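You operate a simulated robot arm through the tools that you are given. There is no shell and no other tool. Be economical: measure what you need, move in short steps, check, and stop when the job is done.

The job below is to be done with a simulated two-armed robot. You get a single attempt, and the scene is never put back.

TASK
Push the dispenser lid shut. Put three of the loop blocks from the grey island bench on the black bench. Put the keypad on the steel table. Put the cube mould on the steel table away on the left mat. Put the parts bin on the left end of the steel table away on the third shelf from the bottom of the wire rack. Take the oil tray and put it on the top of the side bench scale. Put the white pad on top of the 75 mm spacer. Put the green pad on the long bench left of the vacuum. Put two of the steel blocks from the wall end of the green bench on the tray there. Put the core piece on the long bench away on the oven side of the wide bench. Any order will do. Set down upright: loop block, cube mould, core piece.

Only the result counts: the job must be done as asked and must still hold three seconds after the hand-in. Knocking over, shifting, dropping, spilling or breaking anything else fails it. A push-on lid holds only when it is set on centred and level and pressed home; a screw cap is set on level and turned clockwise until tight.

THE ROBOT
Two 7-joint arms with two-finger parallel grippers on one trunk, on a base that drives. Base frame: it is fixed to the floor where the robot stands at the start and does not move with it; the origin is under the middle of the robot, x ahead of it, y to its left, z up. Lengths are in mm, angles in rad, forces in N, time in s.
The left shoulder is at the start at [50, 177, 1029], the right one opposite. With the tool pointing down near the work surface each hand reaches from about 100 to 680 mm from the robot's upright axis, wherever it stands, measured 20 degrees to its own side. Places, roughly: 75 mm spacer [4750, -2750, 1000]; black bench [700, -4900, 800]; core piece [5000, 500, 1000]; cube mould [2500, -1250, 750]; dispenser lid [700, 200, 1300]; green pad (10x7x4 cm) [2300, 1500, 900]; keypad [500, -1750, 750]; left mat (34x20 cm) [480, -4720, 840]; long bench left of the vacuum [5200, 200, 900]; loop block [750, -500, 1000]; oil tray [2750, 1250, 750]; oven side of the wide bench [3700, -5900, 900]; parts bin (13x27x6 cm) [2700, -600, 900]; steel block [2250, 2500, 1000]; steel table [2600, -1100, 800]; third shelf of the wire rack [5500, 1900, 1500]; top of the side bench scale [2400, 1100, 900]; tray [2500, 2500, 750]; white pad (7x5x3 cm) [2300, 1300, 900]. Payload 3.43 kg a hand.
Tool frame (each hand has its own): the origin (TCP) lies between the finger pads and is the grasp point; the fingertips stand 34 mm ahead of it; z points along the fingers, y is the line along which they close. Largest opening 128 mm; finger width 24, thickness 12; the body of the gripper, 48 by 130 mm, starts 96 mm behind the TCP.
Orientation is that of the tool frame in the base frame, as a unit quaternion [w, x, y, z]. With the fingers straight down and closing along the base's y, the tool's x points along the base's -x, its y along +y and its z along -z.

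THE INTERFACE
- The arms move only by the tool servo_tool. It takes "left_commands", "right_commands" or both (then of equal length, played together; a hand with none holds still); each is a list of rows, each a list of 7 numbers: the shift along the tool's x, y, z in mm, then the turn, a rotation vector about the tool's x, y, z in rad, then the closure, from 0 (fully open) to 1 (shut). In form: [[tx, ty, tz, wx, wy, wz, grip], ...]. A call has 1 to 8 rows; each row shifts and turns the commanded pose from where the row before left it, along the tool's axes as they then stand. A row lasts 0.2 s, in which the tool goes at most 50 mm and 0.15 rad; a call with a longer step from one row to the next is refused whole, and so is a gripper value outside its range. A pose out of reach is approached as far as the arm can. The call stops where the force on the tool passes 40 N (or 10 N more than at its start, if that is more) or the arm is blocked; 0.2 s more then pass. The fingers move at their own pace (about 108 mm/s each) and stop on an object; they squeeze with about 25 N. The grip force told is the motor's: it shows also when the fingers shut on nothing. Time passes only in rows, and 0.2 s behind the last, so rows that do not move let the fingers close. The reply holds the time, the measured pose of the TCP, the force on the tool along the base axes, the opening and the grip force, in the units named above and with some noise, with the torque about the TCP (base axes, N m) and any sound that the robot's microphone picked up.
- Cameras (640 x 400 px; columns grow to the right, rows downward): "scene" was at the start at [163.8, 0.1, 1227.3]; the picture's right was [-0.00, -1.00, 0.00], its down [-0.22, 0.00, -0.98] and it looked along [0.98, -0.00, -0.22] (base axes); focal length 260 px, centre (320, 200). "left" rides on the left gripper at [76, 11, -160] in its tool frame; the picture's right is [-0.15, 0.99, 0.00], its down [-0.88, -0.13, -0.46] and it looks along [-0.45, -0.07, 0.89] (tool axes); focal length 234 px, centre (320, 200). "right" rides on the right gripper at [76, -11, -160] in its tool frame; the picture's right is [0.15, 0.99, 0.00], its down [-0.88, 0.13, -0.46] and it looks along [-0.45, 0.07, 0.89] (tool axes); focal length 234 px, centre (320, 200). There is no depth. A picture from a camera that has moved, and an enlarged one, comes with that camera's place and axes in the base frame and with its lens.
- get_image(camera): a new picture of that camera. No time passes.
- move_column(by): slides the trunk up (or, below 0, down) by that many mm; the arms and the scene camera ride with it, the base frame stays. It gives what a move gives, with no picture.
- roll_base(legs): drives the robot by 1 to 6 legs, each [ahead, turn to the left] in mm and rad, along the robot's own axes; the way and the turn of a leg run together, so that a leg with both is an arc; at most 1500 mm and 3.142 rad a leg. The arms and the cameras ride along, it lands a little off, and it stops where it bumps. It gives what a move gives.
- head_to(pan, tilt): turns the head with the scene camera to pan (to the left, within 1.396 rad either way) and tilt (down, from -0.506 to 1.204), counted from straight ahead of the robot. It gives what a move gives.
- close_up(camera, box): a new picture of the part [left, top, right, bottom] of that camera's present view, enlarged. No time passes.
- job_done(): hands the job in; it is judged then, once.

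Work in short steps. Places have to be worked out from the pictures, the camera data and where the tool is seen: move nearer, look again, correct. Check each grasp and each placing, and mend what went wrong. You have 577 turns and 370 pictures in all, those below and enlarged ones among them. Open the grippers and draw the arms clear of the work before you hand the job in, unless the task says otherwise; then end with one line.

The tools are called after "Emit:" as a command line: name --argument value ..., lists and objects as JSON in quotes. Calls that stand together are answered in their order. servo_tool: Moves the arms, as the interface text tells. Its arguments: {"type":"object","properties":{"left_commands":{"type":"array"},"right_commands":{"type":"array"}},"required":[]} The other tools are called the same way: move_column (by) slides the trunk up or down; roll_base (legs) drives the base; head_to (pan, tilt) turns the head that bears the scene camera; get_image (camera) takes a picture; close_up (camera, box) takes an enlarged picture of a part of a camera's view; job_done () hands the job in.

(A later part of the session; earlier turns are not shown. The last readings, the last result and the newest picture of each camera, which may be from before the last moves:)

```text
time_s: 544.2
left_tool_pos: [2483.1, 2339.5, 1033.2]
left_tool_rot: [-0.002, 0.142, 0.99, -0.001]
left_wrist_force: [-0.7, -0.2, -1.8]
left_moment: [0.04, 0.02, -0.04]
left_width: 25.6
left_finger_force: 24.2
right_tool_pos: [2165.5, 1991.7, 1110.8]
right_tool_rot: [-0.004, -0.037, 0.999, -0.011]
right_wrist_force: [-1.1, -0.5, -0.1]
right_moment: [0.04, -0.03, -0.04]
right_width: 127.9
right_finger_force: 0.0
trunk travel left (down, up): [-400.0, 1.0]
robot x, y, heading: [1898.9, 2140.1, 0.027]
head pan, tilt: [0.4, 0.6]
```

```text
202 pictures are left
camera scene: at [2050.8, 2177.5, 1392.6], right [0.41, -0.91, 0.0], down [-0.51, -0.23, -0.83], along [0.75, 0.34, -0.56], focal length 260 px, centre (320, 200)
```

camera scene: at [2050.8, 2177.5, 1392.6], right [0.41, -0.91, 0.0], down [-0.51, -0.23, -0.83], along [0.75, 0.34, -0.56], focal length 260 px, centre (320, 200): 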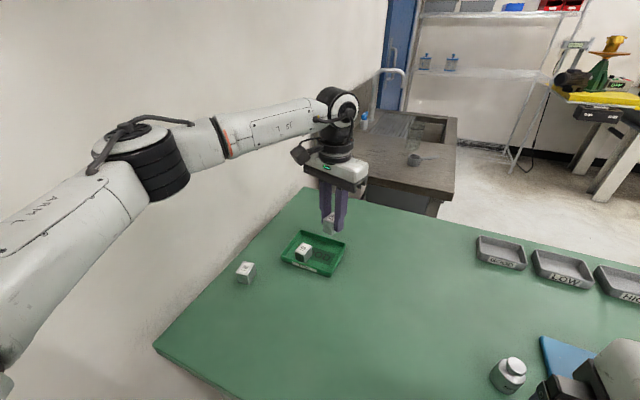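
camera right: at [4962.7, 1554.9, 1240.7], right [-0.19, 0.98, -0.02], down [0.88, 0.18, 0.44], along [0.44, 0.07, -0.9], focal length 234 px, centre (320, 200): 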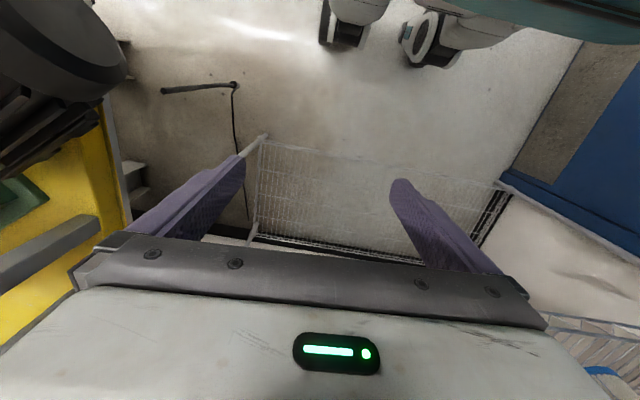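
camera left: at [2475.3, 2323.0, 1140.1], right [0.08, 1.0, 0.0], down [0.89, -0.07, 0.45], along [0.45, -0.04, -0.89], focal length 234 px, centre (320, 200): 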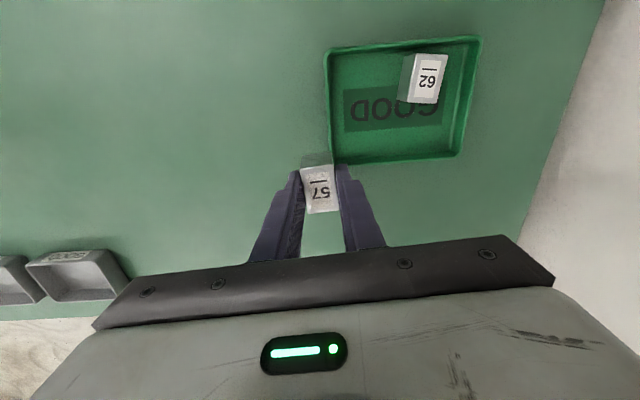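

Freed. Now go to [2512,2368] keeping a clockwise yaw, then descend.

Emit:
servo_tool --left_commands '[[-20, 36, 0, 0, 0, 0, 1], [0, 0, 20, 0, 0, -0.1, 1], [0, 0, 30, 0, 0, 0, 1]]'

Emit:
get_image --camera "left"

Emit:
close_up --camera "scene" --box '[230, 170, 410, 290]'

```text
time_s: 545.0
left_tool_pos: [2513.3, 2368.9, 981.0]
left_tool_rot: [-0.004, 0.094, 0.996, 0.0]
left_wrist_force: [0.2, 0.2, -3.0]
left_moment: [-0.02, 0.02, 0.01]
left_width: 25.9
left_finger_force: 24.7
right_tool_pos: [2167.0, 1992.2, 1110.7]
right_tool_rot: [-0.005, -0.037, 0.999, -0.01]
right_wrist_force: [0.3, 0.3, -0.1]
right_moment: [-0.01, 0.05, 0.0]
right_width: 128.3
right_finger_force: 0.1
trunk travel left (down, up): [-400.0, 1.0]
robot x, y, heading: [1903.8, 2139.6, 0.017]
head pan, tilt: [0.4, 0.6]
```

```text
201 pictures are left
camera left: at [2441.9, 2395.3, 1141.1], right [0.33, 0.94, 0.0], down [0.84, -0.29, 0.45], along [0.42, -0.15, -0.89], focal length 234 px, centre (320, 200)
```

left: 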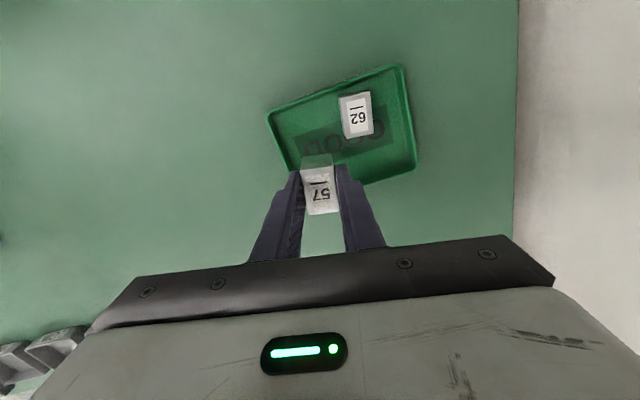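

```text
3.33 times, centred on (320, 230) of scene
camera zoom: at [2051.9, 2177.7, 1392.4], right [0.41, -0.91, 0.0], down [-0.52, -0.23, -0.82], along [0.75, 0.34, -0.57], focal length 865 px, centre (320, 100)
```

zoom: 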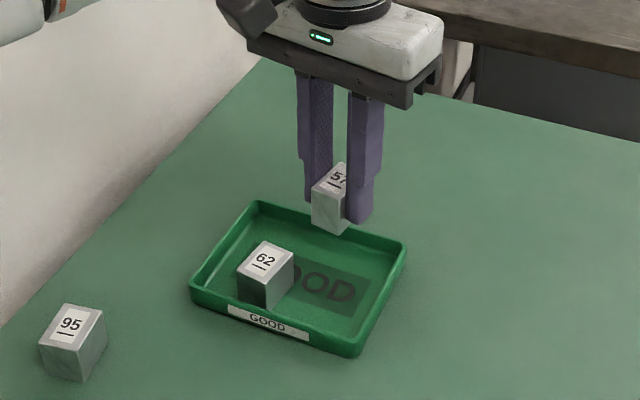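

Good line over the free half. Descend to just above the tray floor.

Emit:
servo_tool --left_commands '[[0, 0, 30, 0, 0, 0, 1], [0, 0, 30, 0, 0, 0, 1], [0, 0, 8, 0, 0, 0, 1]]'

Emit:
close_up --camera "scene" --box '[230, 170, 410, 290]'

```text
time_s: 545.8
left_tool_pos: [2513.2, 2368.7, 912.7]
left_tool_rot: [-0.003, 0.093, 0.996, 0.0]
left_wrist_force: [0.1, -0.2, -3.2]
left_moment: [-0.01, -0.02, -0.01]
left_width: 25.7
left_finger_force: 25.3
right_tool_pos: [2166.6, 1991.4, 1110.0]
right_tool_rot: [-0.005, -0.037, 0.999, -0.01]
right_wrist_force: [-1.3, -0.8, 0.8]
right_moment: [0.03, 0.02, 0.03]
right_width: 128.0
right_finger_force: 0.0
trunk travel left (down, up): [-400.0, 1.0]
robot x, y, heading: [1900.1, 2139.5, 0.022]
head pan, tilt: [0.4, 0.6]
```

```text
3.33 times, centred on (320, 230) of scene
camera zoom: at [2051.4, 2177.4, 1392.5], right [0.41, -0.91, 0.0], down [-0.52, -0.23, -0.82], along [0.75, 0.34, -0.57], focal length 865 px, centre (320, 100)
```

zoom: 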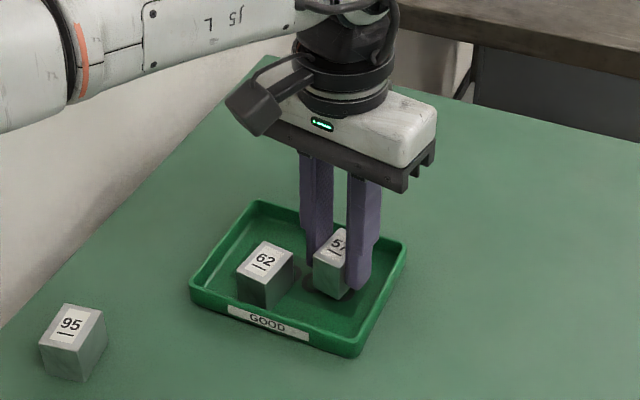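

Emit:
servo_tool --left_commands '[[0, 0, 4, 0, 0, 0, 1], [0, 0, 2, 0, 0, 0, 1]]'

Emit:
servo_tool --left_commands '[[0, 0, 2, 0, 0, 0, 1]]'

```text
time_s: 546.4
left_tool_pos: [2511.5, 2367.9, 907.6]
left_tool_rot: [-0.002, 0.093, 0.996, 0.0]
left_wrist_force: [-0.7, -0.1, -2.6]
left_moment: [0.0, 0.0, -0.01]
left_width: 25.5
left_finger_force: 24.7
right_tool_pos: [2168.0, 1991.6, 1110.6]
right_tool_rot: [-0.004, -0.037, 0.999, -0.011]
right_wrist_force: [0.3, -0.1, 0.0]
right_moment: [-0.03, -0.04, 0.0]
right_width: 128.0
right_finger_force: 0.0
trunk travel left (down, up): [-400.0, 1.0]
robot x, y, heading: [1900.3, 2139.0, 0.02]
head pan, tilt: [0.4, 0.6]
```

```text
time_s: 546.8
left_tool_pos: [2511.2, 2369.8, 907.2]
left_tool_rot: [-0.003, 0.093, 0.996, 0.0]
left_wrist_force: [0.1, -1.0, -3.2]
left_moment: [-0.05, 0.02, 0.02]
left_width: 25.7
left_finger_force: 24.8
right_tool_pos: [2166.7, 1992.2, 1109.7]
right_tool_rot: [-0.005, -0.036, 0.999, -0.01]
right_wrist_force: [0.2, 0.1, 0.9]
right_moment: [0.0, 0.04, -0.05]
right_width: 128.1
right_finger_force: 0.0
trunk travel left (down, up): [-400.0, 1.0]
robot x, y, heading: [1898.6, 2139.0, 0.025]
head pan, tilt: [0.4, 0.6]
```

Emit:
servo_tool --left_commands '[[0, 0, 2, 0, 0, 0, 1]]'

Emit:
servo_tool --left_commands '[[0, 0, 1.5, 0, 0, 0, 1]]'

```text
time_s: 547.2
left_tool_pos: [2511.6, 2368.1, 906.0]
left_tool_rot: [-0.003, 0.093, 0.996, -0.001]
left_wrist_force: [-0.9, 0.2, -0.8]
left_moment: [0.0, -0.05, 0.01]
left_width: 25.7
left_finger_force: 24.5
right_tool_pos: [2166.8, 1992.4, 1111.0]
right_tool_rot: [-0.005, -0.036, 0.999, -0.01]
right_wrist_force: [0.5, -0.3, 0.4]
right_moment: [-0.05, 0.02, -0.02]
right_width: 128.1
right_finger_force: 0.1
trunk travel left (down, up): [-400.0, 1.0]
robot x, y, heading: [1899.2, 2137.4, 0.018]
head pan, tilt: [0.4, 0.6]
```

```text
time_s: 547.6
left_tool_pos: [2511.6, 2367.9, 905.8]
left_tool_rot: [-0.001, 0.093, 0.996, 0.0]
left_wrist_force: [-1.6, 1.4, 6.2]
left_moment: [0.03, -0.13, 0.05]
left_width: 25.9
left_finger_force: 24.9
right_tool_pos: [2166.2, 1992.5, 1111.1]
right_tool_rot: [-0.005, -0.036, 0.999, -0.01]
right_wrist_force: [0.0, 0.5, 0.1]
right_moment: [0.0, -0.01, -0.03]
right_width: 127.9
right_finger_force: 0.0
trunk travel left (down, up): [-400.0, 1.0]
robot x, y, heading: [1895.9, 2140.5, 0.022]
head pan, tilt: [0.4, 0.6]
```

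Seated. Open slightly and lift straight up.

Emit:
servo_tool --left_commands '[[0, 0, 0, 0, 0, 0, 0.72], [0, 0, 0, 0, 0, 0, 0.7], [0, 0, -20, 0, 0, 0, 0.7], [0, 0, -40, 0, 0, 0, 0.7], [0, 0, -40, 0, 0, 0, 0.5], [30, 0, -30, 0, 0, 0, 0.3]]'

Emit:
close_up --camera "scene" --box '[230, 170, 410, 290]'

```text
time_s: 549.0
left_tool_pos: [2481.9, 2373.8, 1035.0]
left_tool_rot: [-0.003, 0.094, 0.996, -0.001]
left_wrist_force: [-0.5, 0.2, 0.4]
left_moment: [0.01, -0.04, 0.0]
left_width: 89.9
left_finger_force: 0.0
right_tool_pos: [2166.0, 1991.8, 1110.7]
right_tool_rot: [-0.005, -0.036, 0.999, -0.01]
right_wrist_force: [-0.5, 0.4, 0.2]
right_moment: [0.02, 0.0, 0.0]
right_width: 127.9
right_finger_force: 0.0
trunk travel left (down, up): [-400.0, 1.0]
robot x, y, heading: [1899.7, 2137.3, 0.024]
head pan, tilt: [0.4, 0.6]
```

```text
3.33 times, centred on (320, 230) of scene
camera zoom: at [2050.1, 2178.0, 1392.6], right [0.41, -0.91, 0.0], down [-0.51, -0.23, -0.83], along [0.75, 0.34, -0.56], focal length 865 px, centre (320, 100)
```

zoom: 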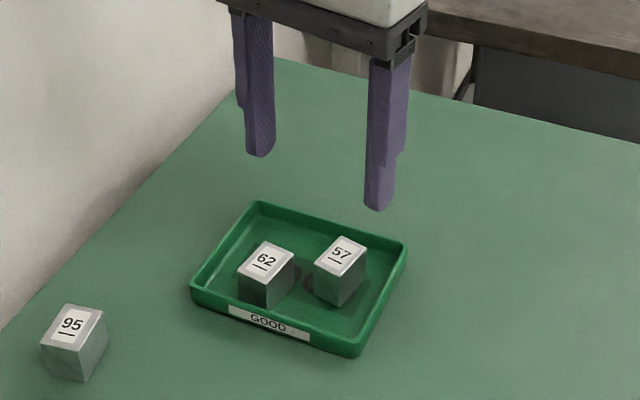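

Both steel blocks are in the tray. Back straight out and move down to the pads at y≈1360.

Emit:
servo_tool --left_commands '[[20, 0, -40, 0, 0, 0, 0], [20, 0, -40, 0, 0, 0, 0]]'

Emit:
roll_base --legs '[[-400, -0.024], [0, -1.571], [780, 0], [0, 1.571]]'

Emit:
head_to --pan 0 --tilt 0.6

Emit:
get_image --camera "scene"

```text
time_s: 549.6
left_tool_pos: [2446.7, 2380.2, 1115.3]
left_tool_rot: [-0.002, 0.094, 0.996, 0.0]
left_wrist_force: [0.3, 0.8, 0.1]
left_moment: [-0.01, -0.02, 0.0]
left_width: 127.9
left_finger_force: 0.0
right_tool_pos: [2167.3, 1992.8, 1110.7]
right_tool_rot: [-0.004, -0.037, 0.999, -0.011]
right_wrist_force: [-0.8, -0.7, 0.2]
right_moment: [0.0, 0.0, -0.01]
right_width: 128.2
right_finger_force: 0.0
trunk travel left (down, up): [-400.0, 1.0]
robot x, y, heading: [1900.0, 2134.2, 0.019]
head pan, tilt: [0.4, 0.6]
```

```text
time_s: 563.6
left_tool_pos: [2049.2, 1569.1, 1114.3]
left_tool_rot: [-0.003, 0.108, 0.994, 0.0]
left_wrist_force: [-0.5, -1.0, 0.0]
left_moment: [0.0, -0.02, -0.01]
left_width: 127.7
left_finger_force: 0.1
right_tool_pos: [1756.5, 1188.9, 1110.0]
right_tool_rot: [-0.004, -0.021, 1.0, -0.011]
right_wrist_force: [-0.1, -0.5, 0.5]
right_moment: [-0.02, -0.02, 0.0]
right_width: 128.1
right_finger_force: 0.1
trunk travel left (down, up): [-400.0, 1.0]
robot x, y, heading: [1496.4, 1343.9, -0.005]
head pan, tilt: [0.4, 0.6]
```

```text
time_s: 564.5
left_tool_pos: [2049.6, 1568.2, 1114.6]
left_tool_rot: [-0.003, 0.108, 0.994, 0.0]
left_wrist_force: [0.3, 0.3, 0.3]
left_moment: [-0.05, 0.0, 0.01]
left_width: 127.9
left_finger_force: 0.0
right_tool_pos: [1757.8, 1188.2, 1110.5]
right_tool_rot: [-0.004, -0.022, 1.0, -0.01]
right_wrist_force: [0.0, -0.3, -0.1]
right_moment: [-0.01, -0.01, 0.02]
right_width: 128.0
right_finger_force: 0.0
trunk travel left (down, up): [-400.0, 1.0]
robot x, y, heading: [1494.9, 1341.7, -0.007]
head pan, tilt: [0.0, 0.6]
```

```text
197 pictures are left
camera scene: at [1654.1, 1342.5, 1392.5], right [-0.01, -1.0, 0.0], down [-0.56, 0.0, -0.83], along [0.83, 0.0, -0.56], focal length 260 px, centre (320, 200)
```

scene: 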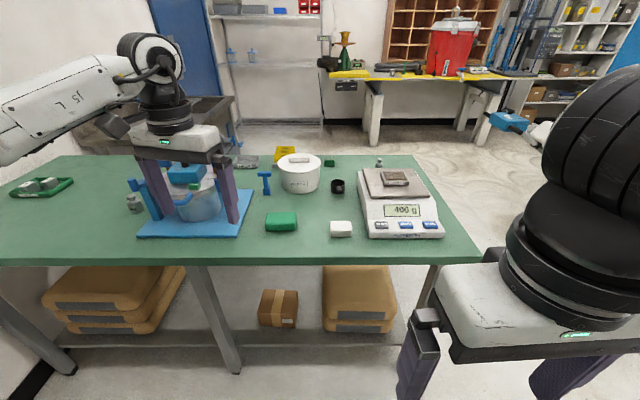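

Retract the left hand clear of the press, then roll 330 mm to the bench.

Emit:
servo_tool --left_commands '[[45, -20, 0, 0, 0, -0.1, 0], [45, -20, 0, 0, 0, -0.1, 0], [45, -25, 0, 0, 0, 0, 0], [40, -20, 0, 0, 0, 0, 0]]'

Emit:
roll_base --legs '[[335, 0]]'

Emit:
get_image --camera "scene"

```text
refused: row 3 steps farther than a row can; nothing moved
```

```text
time_s: 566.7
left_tool_pos: [2387.0, 1563.9, 1114.4]
left_tool_rot: [-0.003, 0.111, 0.994, -0.001]
left_wrist_force: [0.4, 0.7, 1.0]
left_moment: [0.02, 0.01, 0.02]
left_width: 128.1
left_finger_force: 0.0
right_tool_pos: [2094.7, 1185.0, 1111.0]
right_tool_rot: [-0.004, -0.019, 1.0, -0.011]
right_wrist_force: [-0.4, -1.0, -0.3]
right_moment: [-0.02, 0.05, 0.0]
right_width: 127.8
right_finger_force: 0.0
trunk travel left (down, up): [-400.0, 1.0]
robot x, y, heading: [1835.2, 1342.8, -0.012]
head pan, tilt: [0.0, 0.6]
```

```text
196 pictures are left
camera scene: at [1991.8, 1338.9, 1392.4], right [-0.01, -1.0, 0.0], down [-0.57, 0.01, -0.82], along [0.82, -0.01, -0.57], focal length 260 px, centre (320, 200)
```

scene: 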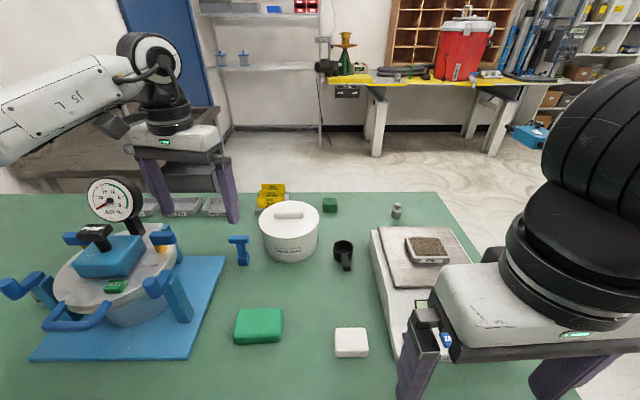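

That row was refused, but the hand passed clear of the press gauge. Now move the left hand over the green pad.

Emit:
servo_tool --left_commands '[[20, -38, 0, 0, 0, -0.05, 0], [20, -38, 0, 0, 0, -0.08, 0], [20, -38, 0, 0, 0, -0.08, 0], [10, 0, 30, 0, 0, 0, 0]]'

Emit:
get_image --camera "left"

```text
time_s: 567.7
left_tool_pos: [2299.1, 1461.0, 1084.5]
left_tool_rot: [-0.003, 0.005, 1.0, 0.0]
left_wrist_force: [0.3, 0.7, 0.6]
left_moment: [-0.01, 0.02, 0.01]
left_width: 128.1
left_finger_force: 0.0
right_tool_pos: [2095.2, 1184.9, 1110.1]
right_tool_rot: [-0.005, -0.02, 1.0, -0.011]
right_wrist_force: [0.0, 0.5, 0.4]
right_moment: [0.01, 0.0, 0.02]
right_width: 127.9
right_finger_force: 0.2
trunk travel left (down, up): [-400.0, 1.0]
robot x, y, heading: [1833.1, 1338.0, -0.016]
head pan, tilt: [0.0, 0.6]
```

```text
195 pictures are left
camera left: at [2223.9, 1473.0, 1244.9], right [0.16, 0.99, 0.0], down [0.88, -0.14, 0.45], along [0.45, -0.07, -0.89], focal length 234 px, centre (320, 200)
```

left: 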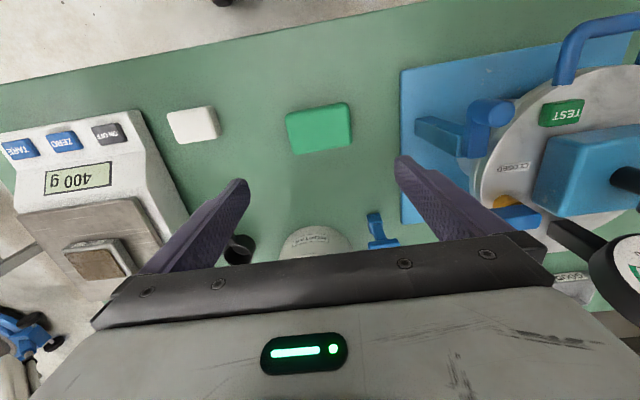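

Green pad at ≈[2285,1462], ~90–100 mm along y. Align (yaw +5°) and descend partway.

Emit:
servo_tool --left_commands '[[14, 1, 30, 0, 0, -0.09, 0], [0, 0, 45, 0, 0, 0, 0], [0, 0, 45, 0, 0, 0, 0], [0, 0, 20, 0, 0, 0, 0]]'

Emit:
get_image --camera "left"

```text
time_s: 568.7
left_tool_pos: [2284.3, 1462.9, 944.4]
left_tool_rot: [-0.002, -0.039, 0.999, 0.0]
left_wrist_force: [0.7, -0.4, -0.3]
left_moment: [0.03, 0.05, -0.01]
left_width: 127.9
left_finger_force: 0.1
right_tool_pos: [2094.2, 1184.5, 1109.6]
right_tool_rot: [-0.006, -0.019, 1.0, -0.01]
right_wrist_force: [0.0, 0.5, -0.1]
right_moment: [-0.01, 0.0, 0.0]
right_width: 128.0
right_finger_force: 0.0
trunk travel left (down, up): [-400.0, 1.0]
robot x, y, heading: [1833.7, 1340.3, -0.011]
head pan, tilt: [0.0, 0.6]
```

```text
194 pictures are left
camera left: at [2209.2, 1468.1, 1105.1], right [0.07, 1.0, 0.0], down [0.89, -0.06, 0.45], along [0.45, -0.03, -0.89], focal length 234 px, centre (320, 200)
```

left: 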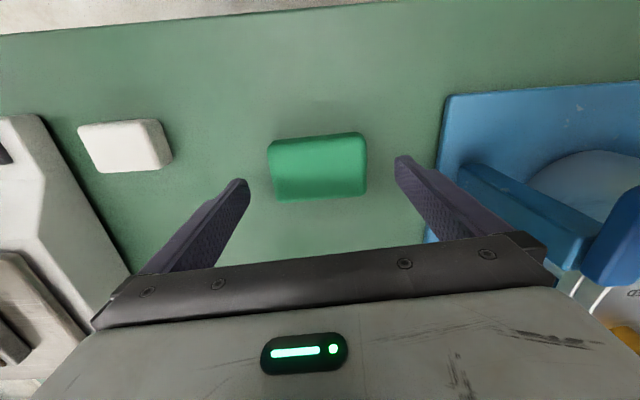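

Emit:
servo_tool --left_commands '[[0, -3, 20, 0, 0, 0, 0.14], [0, 0, 22, 0, 0, 0, 0.14], [0, 0, 0, 0, 0, 0, 0.6], [0, 0, 0, 0, 0, 0, 1], [0, 0, 0, 0, 0, 0, 1]]'

Emit:
servo_tool --left_commands '[[0, 0, -15, 0, 0, 0, 1], [0, 0, -35, 0, 0, 0, 1], [0, 0, -45, 0, 0, 0, 1]]'

Emit:
get_image --camera "left"

```text
time_s: 569.9
left_tool_pos: [2284.0, 1458.6, 903.0]
left_tool_rot: [-0.003, -0.039, 0.999, 0.0]
left_wrist_force: [-0.2, 1.9, 2.6]
left_moment: [0.22, 0.13, -0.03]
left_width: 94.7
left_finger_force: 25.3
right_tool_pos: [2094.3, 1183.8, 1111.0]
right_tool_rot: [-0.005, -0.019, 1.0, -0.011]
right_wrist_force: [0.3, -0.8, -0.2]
right_moment: [0.03, -0.01, -0.01]
right_width: 128.0
right_finger_force: 0.0
trunk travel left (down, up): [-400.0, 1.0]
robot x, y, heading: [1834.8, 1339.4, -0.012]
head pan, tilt: [0.0, 0.6]
```

```text
time_s: 570.7
left_tool_pos: [2285.0, 1459.1, 998.0]
left_tool_rot: [-0.003, -0.039, 0.999, -0.001]
left_wrist_force: [-0.3, -0.4, -1.2]
left_moment: [-0.02, 0.02, -0.02]
left_width: 94.6
left_finger_force: 25.0
right_tool_pos: [2094.6, 1183.9, 1109.9]
right_tool_rot: [-0.004, -0.019, 1.0, -0.011]
right_wrist_force: [0.3, 0.5, -0.1]
right_moment: [0.0, -0.01, -0.01]
right_width: 128.0
right_finger_force: 0.0
trunk travel left (down, up): [-400.0, 1.0]
robot x, y, heading: [1830.7, 1343.2, -0.015]
head pan, tilt: [0.0, 0.6]
```

```text
193 pictures are left
camera left: at [2209.3, 1464.6, 1158.1], right [0.07, 1.0, 0.0], down [0.89, -0.06, 0.45], along [0.45, -0.03, -0.89], focal length 234 px, centre (320, 200)
```

left: 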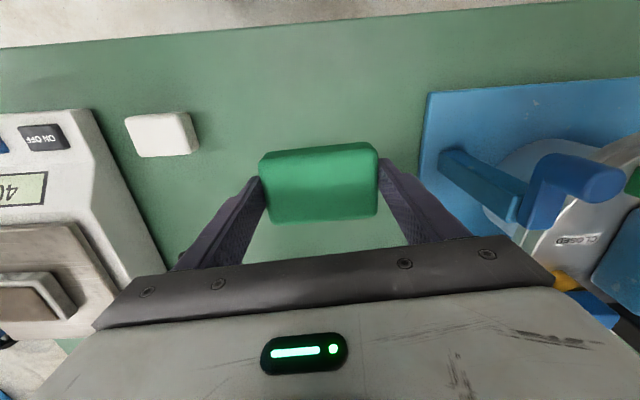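

Green pad held. The white pad is ≈[2248,1283], long side along y, close to the scale, so I'll grip its 50 mm side: rotate the right hand 92° while raising the left.

Emit:
servo_tool --left_commands '[[10, 0, -30, 0, 0, 0, 1], [10, 0, -30, 0, 0, 0, 1], [10, 5, -30, 0, 0, 0, 1], [10, 5, -10, 0, 0, 0, 1], [0, 0, 0, 0, 0, 0, 1], [0, 0, 0, 0, 0, 0, 1], [0, 0, 0, 0, 0, 0, 1], [0, 0, 0, 0, 0, 0, 1]]' --right_commands '[[0, 0, 0, -0.022, -0.0105, 0.14, 0], [0, 0, 0, 0, 0, 0.146, 0], [0, 0, 0, 0, 0, 0.146, 0], [0, 0, 0, 0, 0, 0.146, 0], [0, 0, 0, 0, 0, 0.146, 0], [0, 0, 0, 0, 0, 0.146, 0], [0, 0, 0, 0, 0, 0.146, 0], [0, 0, 0, 0, 0, 0.146, 0]]'

Emit:
servo_tool --right_commands '[[0, 0, 0, 0, 0, 0.146, 0], [0, 0, 0, 0, 0, 0.146, 0], [0, 0, 0, 0, 0, 0.146, 0]]'

```text
time_s: 572.5
left_tool_pos: [2246.0, 1465.2, 1097.6]
left_tool_rot: [-0.003, -0.04, 0.999, -0.001]
left_wrist_force: [-0.8, 0.1, -0.7]
left_moment: [0.01, -0.05, 0.0]
left_width: 94.9
left_finger_force: 25.1
right_tool_pos: [2093.5, 1184.9, 1110.9]
right_tool_rot: [0.0, 0.534, 0.846, 0.001]
right_wrist_force: [0.6, 0.4, 0.3]
right_moment: [0.0, -0.01, 0.0]
right_width: 128.2
right_finger_force: 0.0
trunk travel left (down, up): [-400.0, 1.0]
robot x, y, heading: [1830.4, 1338.7, -0.011]
head pan, tilt: [0.0, 0.6]
```

```text
time_s: 573.3
left_tool_pos: [2246.1, 1466.7, 1096.7]
left_tool_rot: [-0.002, -0.039, 0.999, 0.0]
left_wrist_force: [-0.2, -0.2, -0.5]
left_moment: [0.0, 0.0, 0.02]
left_width: 94.7
left_finger_force: 25.4
right_tool_pos: [2094.8, 1184.2, 1109.4]
right_tool_rot: [0.001, 0.704, 0.71, 0.0]
right_wrist_force: [0.2, 0.2, -0.4]
right_moment: [0.03, 0.02, 0.02]
right_width: 128.0
right_finger_force: 0.1
trunk travel left (down, up): [-400.0, 1.0]
robot x, y, heading: [1832.4, 1339.7, -0.009]
head pan, tilt: [0.0, 0.6]
```

Emit:
servo_tool --right_commands '[[21, 38, 0, 0, 0, 0, 0], [21, 38, 0, 0, 0, 0, 0], [21, 38, 0, 0, 0, 0, 0], [21, 38, 0, 0, 0, 0, 0]]'

Emit:
get_image --camera "right"

```text
time_s: 574.3
left_tool_pos: [2247.0, 1465.5, 1097.1]
left_tool_rot: [-0.002, -0.04, 0.999, 0.0]
left_wrist_force: [0.7, -0.6, 0.0]
left_moment: [-0.03, -0.03, 0.03]
left_width: 94.6
left_finger_force: 26.0
right_tool_pos: [2247.6, 1269.9, 1109.7]
right_tool_rot: [0.001, 0.703, 0.711, 0.001]
right_wrist_force: [0.1, -0.2, -0.1]
right_moment: [-0.01, -0.01, -0.03]
right_width: 128.2
right_finger_force: 0.0
trunk travel left (down, up): [-400.0, 1.0]
robot x, y, heading: [1833.8, 1339.4, -0.01]
head pan, tilt: [0.0, 0.6]
```

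```text
192 pictures are left
camera right: at [2233.8, 1346.0, 1268.8], right [0.99, 0.16, 0.0], down [0.14, -0.88, 0.46], along [0.07, -0.45, -0.89], focal length 234 px, centre (320, 200)
```

right: 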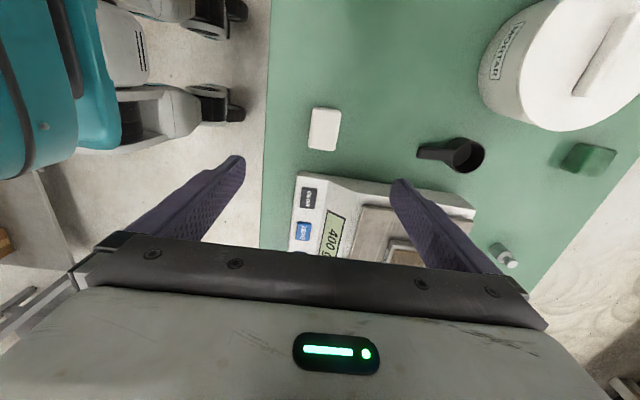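

Pad centre ≈[2252,1280]. Align and descend.

Emit:
servo_tool --right_commands '[[10, 4, 40, 0, 0, 0, 0.2], [0, 0, 45, 0, 0, 0, 0.3], [0, 0, 45, 0, 0, 0, 0.3], [0, 0, 40, 0, 0, 0, 0.3]]'

Emit:
close_up --camera "right" --box '[220, 80, 420, 240]'

```text
time_s: 575.3
left_tool_pos: [2246.2, 1465.3, 1096.7]
left_tool_rot: [-0.002, -0.039, 0.999, 0.0]
left_wrist_force: [-0.7, 0.7, 0.5]
left_moment: [0.0, -0.02, -0.01]
left_width: 94.5
left_finger_force: 25.1
right_tool_pos: [2252.5, 1278.1, 939.4]
right_tool_rot: [0.0, 0.703, 0.711, 0.001]
right_wrist_force: [0.3, 0.7, 0.0]
right_moment: [0.0, 0.0, -0.01]
right_width: 89.7
right_finger_force: 0.0
trunk travel left (down, up): [-400.0, 1.0]
robot x, y, heading: [1831.9, 1342.2, -0.014]
head pan, tilt: [0.0, 0.6]
```

```text
2.50 times, centred on (320, 160) of right
camera zoom: at [2239.1, 1353.6, 1099.2], right [0.99, 0.16, 0.0], down [0.14, -0.88, 0.45], along [0.07, -0.45, -0.89], focal length 585 px, centre (320, 300)
```

zoom: 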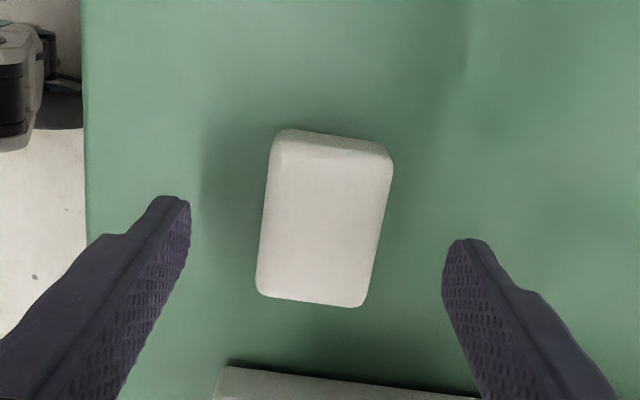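

Emit:
servo_tool --right_commands '[[3, 1, 20, 0, 0, 0.06, 0.3], [0, 0, 20, 0, 0, 0, 0.3], [0, 0, 0, 0, 0, 0, 0.7], [0, 0, 0, 0, 0, 0, 1], [0, 0, 0, 0, 0, 0, 1]]'

Emit:
servo_tool --right_commands '[[0, 0, -15, 0, 0, 0, 1], [0, 0, -35, 0, 0, 0, 1], [0, 0, -45, 0, 0, 0, 1], [0, 0, -45, 0, 0, 0, 1], [0, -40, -30, 0, 0, 0, 1]]'

Emit:
get_image --camera "scene"

```text
time_s: 576.5
left_tool_pos: [2245.4, 1465.1, 1096.7]
left_tool_rot: [-0.002, -0.04, 0.999, -0.001]
left_wrist_force: [-1.1, -0.1, -0.4]
left_moment: [0.01, -0.02, -0.02]
left_width: 94.2
left_finger_force: 24.9
right_tool_pos: [2249.8, 1281.4, 899.3]
right_tool_rot: [0.001, 0.725, 0.689, 0.001]
right_wrist_force: [-0.9, 0.8, -0.1]
right_moment: [0.02, 0.03, 0.0]
right_width: 45.5
right_finger_force: 25.0
trunk travel left (down, up): [-400.0, 1.0]
robot x, y, heading: [1827.8, 1338.9, -0.01]
head pan, tilt: [0.0, 0.6]
```

```text
time_s: 577.7
left_tool_pos: [2245.7, 1465.3, 1096.9]
left_tool_rot: [-0.003, -0.039, 0.999, 0.0]
left_wrist_force: [0.2, 0.1, -0.5]
left_moment: [-0.02, -0.02, 0.01]
left_width: 94.3
left_finger_force: 25.3
right_tool_pos: [2208.4, 1283.7, 1071.8]
right_tool_rot: [0.001, 0.725, 0.689, 0.0]
right_wrist_force: [0.3, -0.2, 0.1]
right_moment: [-0.03, -0.01, -0.02]
right_width: 45.0
right_finger_force: 25.1
trunk travel left (down, up): [-400.0, 1.0]
robot x, y, heading: [1827.8, 1337.6, -0.011]
head pan, tilt: [0.0, 0.6]
```

```text
190 pictures are left
camera scene: at [1990.5, 1339.0, 1392.6], right [-0.01, -1.0, 0.0], down [-0.56, 0.01, -0.83], along [0.83, -0.01, -0.56], focal length 260 px, centre (320, 200)
```

scene: 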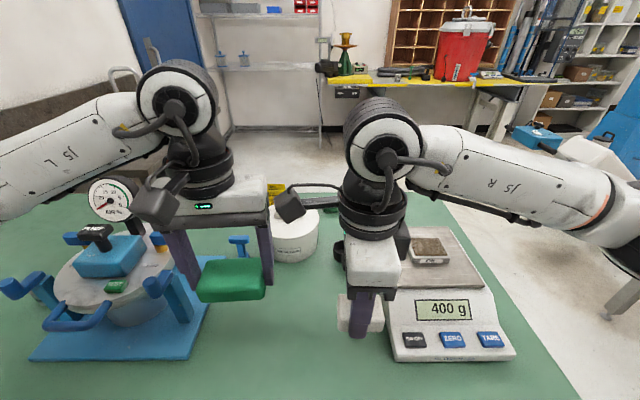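

Both pads are held. Drive back, then south, and east to the long bench.

Emit:
roll_base --legs '[[-300, 0], [0, -1.56], [1010, 0], [0, 1.571]]'

Emit:
roll_base --legs '[[1500, 0], [1100, 0]]'

Emit:
head_to --pan 0 --tilt 0.4

Emit:
get_image --camera "scene"

```text
time_s: 592.2
left_tool_pos: [1930.0, 477.7, 1096.7]
left_tool_rot: [-0.003, -0.043, 0.999, 0.0]
left_wrist_force: [-0.1, 0.4, -1.1]
left_moment: [-0.03, 0.0, 0.0]
left_width: 94.1
left_finger_force: 25.1
right_tool_pos: [1896.2, 296.2, 1070.5]
right_tool_rot: [0.0, 0.723, 0.691, 0.0]
right_wrist_force: [0.4, -0.4, -0.2]
right_moment: [0.0, -0.04, -0.02]
right_width: 45.0
right_finger_force: 24.5
trunk travel left (down, up): [-400.0, 1.0]
robot x, y, heading: [1517.2, 352.4, -0.002]
head pan, tilt: [0.0, 0.6]
```

```text
time_s: 604.8
left_tool_pos: [4523.9, 479.9, 1096.3]
left_tool_rot: [-0.003, -0.049, 0.999, 0.0]
left_wrist_force: [-0.3, 1.0, -1.6]
left_moment: [0.02, 0.03, 0.0]
left_width: 94.1
left_finger_force: 25.4
right_tool_pos: [4490.0, 297.5, 1071.0]
right_tool_rot: [0.001, 0.718, 0.697, 0.0]
right_wrist_force: [0.5, 0.3, -0.9]
right_moment: [0.05, -0.01, 0.01]
right_width: 44.8
right_finger_force: 25.0
trunk travel left (down, up): [-400.0, 1.0]
robot x, y, heading: [4114.8, 346.0, 0.008]
head pan, tilt: [0.0, 0.6]
```

```text
time_s: 605.6
left_tool_pos: [4522.9, 479.0, 1096.2]
left_tool_rot: [-0.003, -0.049, 0.999, 0.0]
left_wrist_force: [-0.5, 0.0, -1.1]
left_moment: [0.01, 0.01, 0.0]
left_width: 94.0
left_finger_force: 24.7
right_tool_pos: [4489.9, 298.2, 1070.1]
right_tool_rot: [0.001, 0.718, 0.696, 0.001]
right_wrist_force: [-0.6, -0.1, 0.0]
right_moment: [-0.04, 0.01, -0.04]
right_width: 45.0
right_finger_force: 24.9
trunk travel left (down, up): [-400.0, 1.0]
robot x, y, heading: [4111.2, 345.7, 0.011]
head pan, tilt: [0.0, 0.4]
```

```text
189 pictures are left
camera scene: at [4275.5, 348.2, 1410.7], right [0.01, -1.0, 0.0], down [-0.39, 0.0, -0.92], along [0.92, 0.01, -0.39], focal length 260 px, centre (320, 200)
```

scene: 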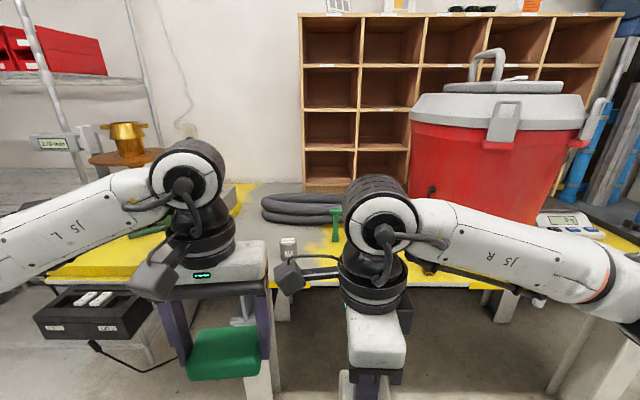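

Emit:
close_up --camera "scene" --box '[225, 165, 425, 300]'

```text
2.96 times, centred on (325, 232) of scene
camera zoom: at [4275.5, 348.2, 1410.7], right [0.01, -1.0, 0.0], down [-0.39, 0.0, -0.92], along [0.92, 0.01, -0.39], focal length 769 px, centre (305, 104)
```

zoom: 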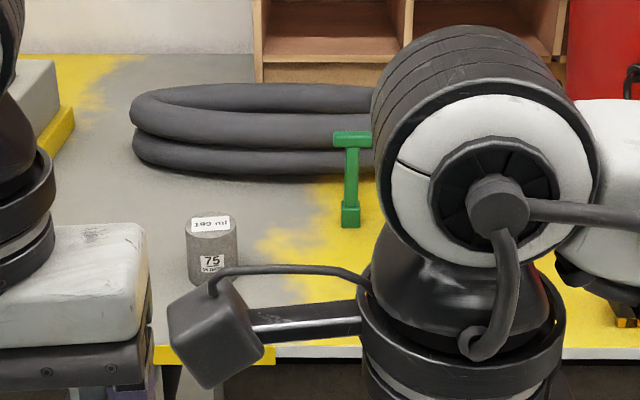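

The core piece is the "75" cylinder at ≈[5013,465]; bench edge x≈4897. Move closer and view the area in front of the vacuum.

Emit:
roll_base --legs '[[400, 0]]'

Emit:
get_image --camera "right"

Emit:
head_to --pan -0.3 --tilt 0.5

Emit:
get_image --camera "scene"

```text
time_s: 608.0
left_tool_pos: [4909.5, 487.8, 1096.4]
left_tool_rot: [-0.003, -0.053, 0.999, -0.001]
left_wrist_force: [0.3, -0.8, -0.3]
left_moment: [0.03, 0.0, 0.01]
left_width: 94.1
left_finger_force: 25.0
right_tool_pos: [4878.7, 306.2, 1070.1]
right_tool_rot: [0.001, 0.715, 0.699, 0.0]
right_wrist_force: [0.2, -0.2, 0.1]
right_moment: [0.03, 0.05, -0.01]
right_width: 45.1
right_finger_force: 25.2
trunk travel left (down, up): [-400.0, 1.0]
robot x, y, heading: [4498.6, 352.4, 0.017]
head pan, tilt: [0.0, 0.4]
```

```text
187 pictures are left
camera right: at [4868.1, 382.2, 1230.2], right [0.99, 0.12, 0.0], down [0.11, -0.88, 0.46], along [0.06, -0.45, -0.89], focal length 234 px, centre (320, 200)
```

right: 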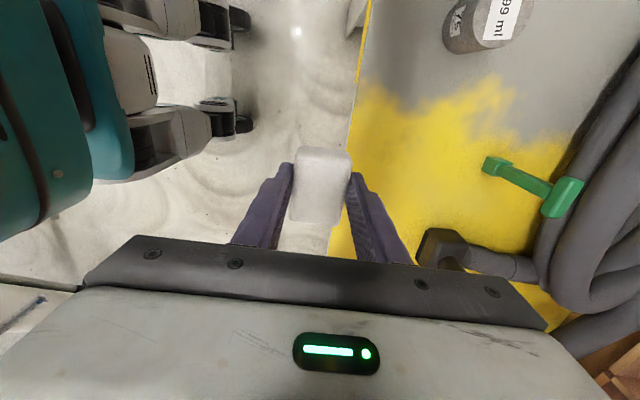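

```text
time_s: 608.8
left_tool_pos: [4909.6, 487.0, 1097.1]
left_tool_rot: [-0.003, -0.052, 0.999, -0.001]
left_wrist_force: [0.9, 0.1, 0.2]
left_moment: [-0.03, 0.01, 0.01]
left_width: 93.9
left_finger_force: 24.9
right_tool_pos: [4877.6, 306.2, 1071.6]
right_tool_rot: [0.002, 0.715, 0.699, 0.001]
right_wrist_force: [0.0, -0.3, -1.3]
right_moment: [0.04, 0.01, -0.02]
right_width: 45.0
right_finger_force: 24.9
trunk travel left (down, up): [-400.0, 1.0]
robot x, y, heading: [4502.9, 352.0, 0.021]
head pan, tilt: [-0.3, 0.499]
```

```text
186 pictures are left
camera scene: at [4657.7, 327.5, 1401.6], right [-0.28, -0.96, 0.0], down [-0.46, 0.13, -0.88], along [0.84, -0.24, -0.48], focal length 260 px, centre (320, 200)
```

scene: 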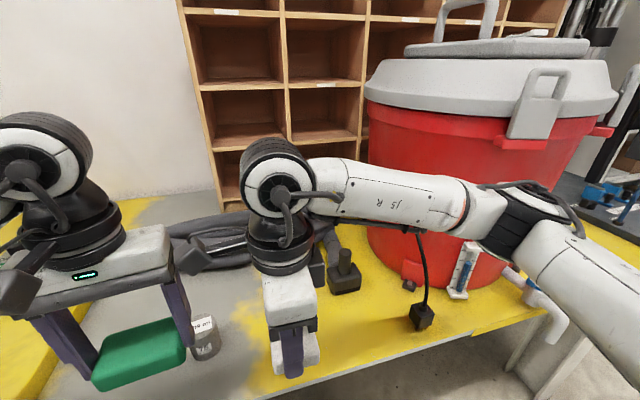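

The vacuum is the large red unit (front ≈x 5040, left side ≈y 0). Free spot for the green pad ≈[5090,240], between the nozzle, the green tool and the core. I tuck the right hand back and shift the robot to y≈235.

Emit:
servo_tool --right_commands '[[0, -35, 0, 0, 0, 0, 1], [0, -35, 0, 0, 0, 0, 1]]'

Emit:
roll_base --legs '[[-250, 0], [0, -0.4], [315, 0], [0, 0.38]]'

Emit:
get_image --camera "left"

Emit:
head_to --pan -0.6 --tilt 0.5

Emit:
get_image --camera "scene"

```text
time_s: 609.4
left_tool_pos: [4909.8, 487.3, 1096.5]
left_tool_rot: [-0.002, -0.052, 0.999, 0.0]
left_wrist_force: [-0.7, 0.3, -0.3]
left_moment: [0.01, -0.01, -0.02]
left_width: 94.1
left_finger_force: 24.2
right_tool_pos: [4808.1, 306.4, 1070.3]
right_tool_rot: [0.001, 0.716, 0.698, 0.001]
right_wrist_force: [-0.7, 0.5, 0.1]
right_moment: [0.01, -0.02, 0.0]
right_width: 44.9
right_finger_force: 25.1
trunk travel left (down, up): [-400.0, 1.0]
robot x, y, heading: [4500.7, 352.3, 0.014]
head pan, tilt: [-0.3, 0.499]
```

```text
time_s: 615.3
left_tool_pos: [4955.5, 356.0, 1096.4]
left_tool_rot: [-0.003, -0.041, 0.999, 0.001]
left_wrist_force: [0.2, 0.8, -0.4]
left_moment: [0.01, -0.02, 0.03]
left_width: 94.0
left_finger_force: 24.8
right_tool_pos: [4848.6, 177.3, 1068.7]
right_tool_rot: [0.001, 0.723, 0.691, 0.001]
right_wrist_force: [1.0, 0.0, -0.9]
right_moment: [-0.06, -0.02, 0.03]
right_width: 44.8
right_finger_force: 24.8
trunk travel left (down, up): [-400.0, 1.0]
robot x, y, heading: [4538.5, 223.4, -0.008]
head pan, tilt: [-0.3, 0.499]
```

```text
185 pictures are left
camera left: at [4879.7, 361.6, 1256.7], right [0.06, 1.0, 0.0], down [0.89, -0.06, 0.45], along [0.45, -0.03, -0.89], focal length 234 px, centre (320, 200)
```

left: 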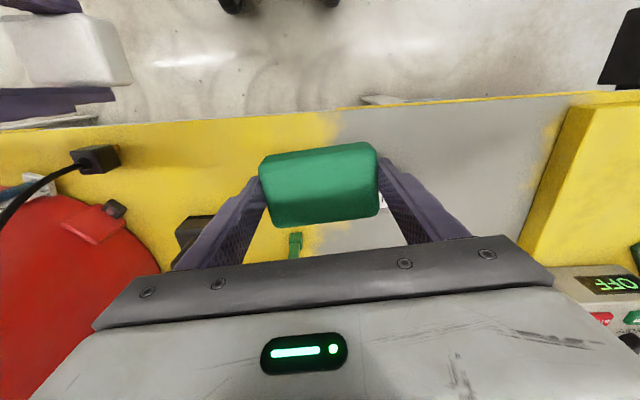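

```text
time_s: 616.1
left_tool_pos: [4955.4, 354.9, 1097.2]
left_tool_rot: [-0.003, -0.041, 0.999, 0.0]
left_wrist_force: [-0.3, 0.0, -0.8]
left_moment: [0.01, 0.02, 0.0]
left_width: 94.0
left_finger_force: 25.1
right_tool_pos: [4848.7, 176.7, 1068.9]
right_tool_rot: [0.001, 0.723, 0.691, 0.001]
right_wrist_force: [0.4, -0.4, -1.0]
right_moment: [0.0, 0.0, 0.03]
right_width: 45.1
right_finger_force: 25.2
trunk travel left (down, up): [-400.0, 1.0]
robot x, y, heading: [4545.1, 226.5, -0.005]
head pan, tilt: [-0.6, 0.499]
```

```text
184 pictures are left
camera scene: at [4687.6, 177.0, 1401.6], right [-0.57, -0.82, 0.0], down [-0.39, 0.27, -0.88], along [0.72, -0.5, -0.48], focal length 260 px, centre (320, 200)
```

scene: 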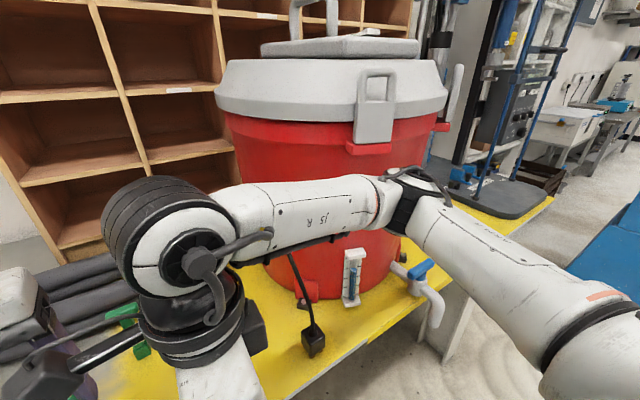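

Good clearances. Move the green pad to above [5085,235].

Emit:
servo_tool --left_commands '[[-30, -32, 0, 0, 0, 0, 1], [-30, -32, 0, 0, 0, 0, 1], [-30, -32, 0, 0, 0, 0, 1], [-30, -32, 0, 0, 0, 0, 1]]'

Emit:
get_image --camera "left"

```text
time_s: 617.1
left_tool_pos: [5085.9, 235.3, 1095.2]
left_tool_rot: [-0.002, -0.041, 0.999, 0.001]
left_wrist_force: [0.2, 0.2, -0.4]
left_moment: [0.0, 0.01, -0.01]
left_width: 94.2
left_finger_force: 25.3
right_tool_pos: [4848.6, 176.2, 1070.2]
right_tool_rot: [0.0, 0.723, 0.691, 0.001]
right_wrist_force: [1.1, -0.6, -0.4]
right_moment: [0.03, -0.02, -0.01]
right_width: 45.1
right_finger_force: 24.4
trunk travel left (down, up): [-400.0, 1.0]
robot x, y, heading: [4539.6, 228.3, -0.006]
head pan, tilt: [-0.6, 0.499]
```

```text
183 pictures are left
camera left: at [5010.6, 240.1, 1256.8], right [0.07, 1.0, 0.0], down [0.89, -0.06, 0.45], along [0.45, -0.03, -0.89], focal length 234 px, centre (320, 200)
```

left: 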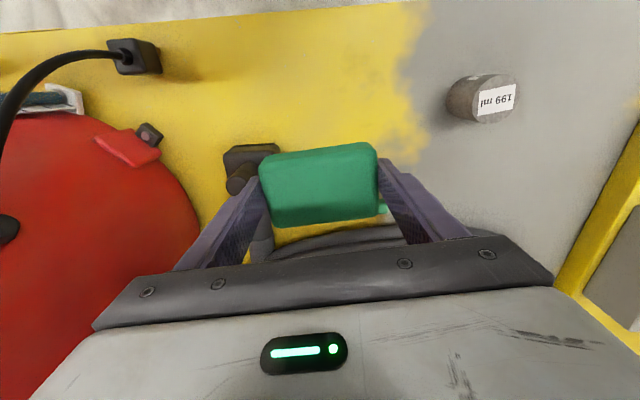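

Shift 15 mm away from the nozzle and lower.

Emit:
servo_tool --left_commands '[[-1, 15, 40, 0, 0, 0, 1], [0, 0, 45, 0, 0, 0, 1], [0, 0, 45, 0, 0, 0, 1], [0, 0, 20, 0, 0, 0, 1]]'

Emit:
get_image --camera "left"

```text
time_s: 618.1
left_tool_pos: [5084.7, 252.5, 946.8]
left_tool_rot: [-0.003, -0.041, 0.999, 0.0]
left_wrist_force: [-0.2, -0.5, -1.0]
left_moment: [0.01, 0.02, 0.06]
left_width: 93.9
left_finger_force: 25.5
right_tool_pos: [4848.5, 177.8, 1068.7]
right_tool_rot: [0.0, 0.723, 0.691, 0.001]
right_wrist_force: [0.7, -0.4, -0.7]
right_moment: [0.02, -0.03, 0.03]
right_width: 45.1
right_finger_force: 25.6
trunk travel left (down, up): [-400.0, 1.0]
robot x, y, heading: [4543.2, 228.4, -0.01]
head pan, tilt: [-0.6, 0.499]
```

```text
182 pictures are left
camera left: at [5009.3, 258.4, 1106.3], right [0.06, 1.0, 0.0], down [0.89, -0.06, 0.45], along [0.45, -0.03, -0.89], focal length 234 px, centre (320, 200)
```

left: 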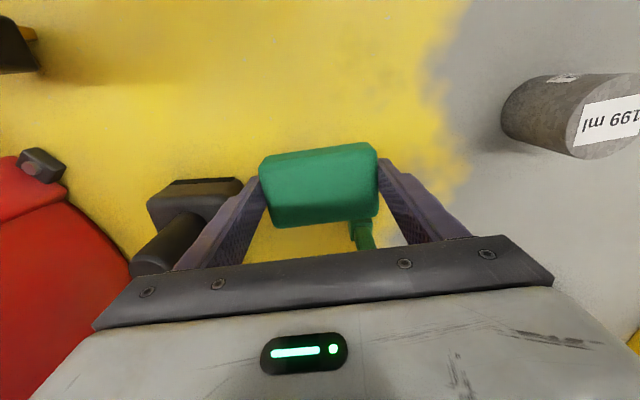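

Emit:
servo_tool --left_commands '[[3, 16, 0, 0, 0, 0, 1], [0, 0, 20, 0, 0, 0, 1], [0, 0, 8, 0, 0, 0, 1]]'

Emit:
servo_tool --left_commands '[[0, 0, 4, 0, 0, 0, 1], [0, 0, 3, 0, 0, 0, 1]]'

```text
time_s: 618.9
left_tool_pos: [5080.9, 268.1, 918.0]
left_tool_rot: [-0.002, -0.041, 0.999, 0.0]
left_wrist_force: [-0.6, 0.6, -0.5]
left_moment: [-0.04, 0.0, -0.02]
left_width: 94.0
left_finger_force: 25.1
right_tool_pos: [4848.9, 177.5, 1068.5]
right_tool_rot: [0.001, 0.723, 0.69, 0.0]
right_wrist_force: [0.5, 0.0, -1.4]
right_moment: [-0.01, 0.03, 0.0]
right_width: 45.3
right_finger_force: 24.8
trunk travel left (down, up): [-400.0, 1.0]
robot x, y, heading: [4541.2, 229.8, -0.003]
head pan, tilt: [-0.6, 0.499]
```

```text
time_s: 619.5
left_tool_pos: [5079.8, 269.4, 911.8]
left_tool_rot: [-0.003, -0.041, 0.999, -0.001]
left_wrist_force: [-0.3, -0.1, -0.3]
left_moment: [-0.01, 0.01, 0.0]
left_width: 94.1
left_finger_force: 25.1
right_tool_pos: [4847.6, 177.0, 1069.2]
right_tool_rot: [0.001, 0.723, 0.691, 0.001]
right_wrist_force: [-0.5, -0.5, -0.2]
right_moment: [0.0, 0.01, 0.0]
right_width: 45.1
right_finger_force: 25.1
trunk travel left (down, up): [-400.0, 1.0]
robot x, y, heading: [4539.5, 233.4, -0.007]
head pan, tilt: [-0.6, 0.499]
```

Emit:
servo_tool --left_commands '[[0, 0, 4, 0, 0, 0, 1], [0, 0, 4, 0, 0, 0, 1]]'

Emit:
servo_tool --left_commands '[[0, 0, 4, 0, 0, 0, 1]]'

Emit:
get_image --camera "left"

```text
time_s: 620.1
left_tool_pos: [5080.0, 266.9, 902.4]
left_tool_rot: [-0.003, -0.041, 0.999, 0.001]
left_wrist_force: [-0.4, -0.3, 0.0]
left_moment: [0.04, 0.03, 0.02]
left_width: 94.0
left_finger_force: 25.4
right_tool_pos: [4849.1, 176.8, 1070.3]
right_tool_rot: [0.0, 0.723, 0.691, 0.001]
right_wrist_force: [-0.1, 0.0, -0.9]
right_moment: [-0.01, 0.03, 0.0]
right_width: 45.1
right_finger_force: 25.3
trunk travel left (down, up): [-400.0, 1.0]
robot x, y, heading: [4542.4, 231.1, -0.008]
head pan, tilt: [-0.6, 0.499]
```

```text
time_s: 620.5
left_tool_pos: [5080.4, 267.2, 901.5]
left_tool_rot: [0.0, -0.041, 0.999, 0.0]
left_wrist_force: [-2.2, 2.6, 17.5]
left_moment: [0.42, 0.46, -0.02]
left_width: 94.0
left_finger_force: 24.9
right_tool_pos: [4847.0, 177.1, 1070.1]
right_tool_rot: [0.001, 0.723, 0.691, 0.002]
right_wrist_force: [-0.5, 0.1, -0.9]
right_moment: [-0.01, 0.0, -0.04]
right_width: 45.0
right_finger_force: 24.6
trunk travel left (down, up): [-400.0, 1.0]
robot x, y, heading: [4541.1, 230.8, -0.008]
head pan, tilt: [-0.6, 0.499]
```

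```text
181 pictures are left
camera left: at [5003.4, 273.7, 1062.5], right [0.06, 1.0, 0.0], down [0.89, -0.06, 0.46], along [0.45, -0.03, -0.89], focal length 234 px, centre (320, 200)
```

left: 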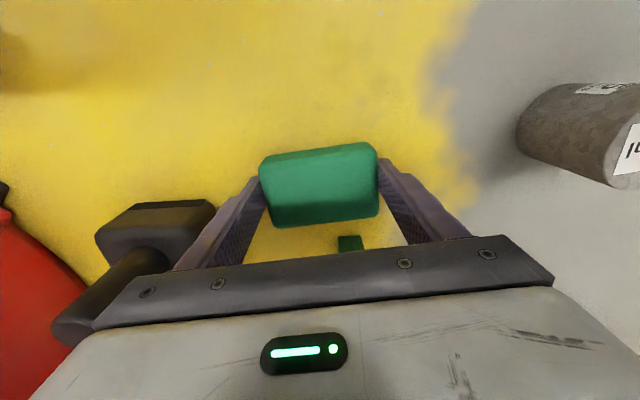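

Touched down (bench z≈859). Release, lift.

Emit:
servo_tool --left_commands '[[0, 0, -1, 0, 0, 0, 0.2], [0, 0, 0, 0, 0, 0, 0.14], [0, 0, -30, 0, 0, 0, 0.14], [0, 0, -45, 0, 0, 0, 0.1], [0, 0, -45, 0, 0, 0, 0], [0, 0, -30, 0, 0, 0, 0]]'

Emit:
get_image --camera "left"

```text
time_s: 621.9
left_tool_pos: [5081.1, 267.1, 1050.0]
left_tool_rot: [-0.002, -0.041, 0.999, 0.001]
left_wrist_force: [-0.5, 0.1, -0.7]
left_moment: [-0.02, 0.0, 0.04]
left_width: 127.9
left_finger_force: 0.1
right_tool_pos: [4848.3, 177.8, 1069.2]
right_tool_rot: [0.001, 0.723, 0.691, 0.001]
right_wrist_force: [-0.2, -0.4, -0.4]
right_moment: [0.03, -0.02, 0.0]
right_width: 45.1
right_finger_force: 24.9
trunk travel left (down, up): [-400.0, 1.0]
robot x, y, heading: [4536.5, 228.0, -0.005]
head pan, tilt: [-0.6, 0.499]
```

```text
180 pictures are left
camera left: at [5006.1, 272.8, 1210.5], right [0.07, 1.0, 0.0], down [0.89, -0.06, 0.45], along [0.45, -0.03, -0.89], focal length 234 px, centre (320, 200)
```

left: 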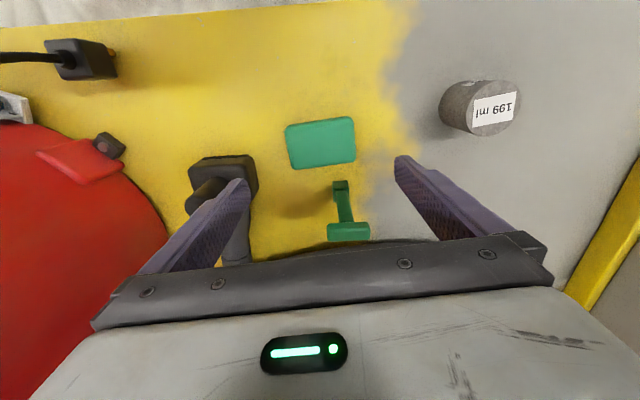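

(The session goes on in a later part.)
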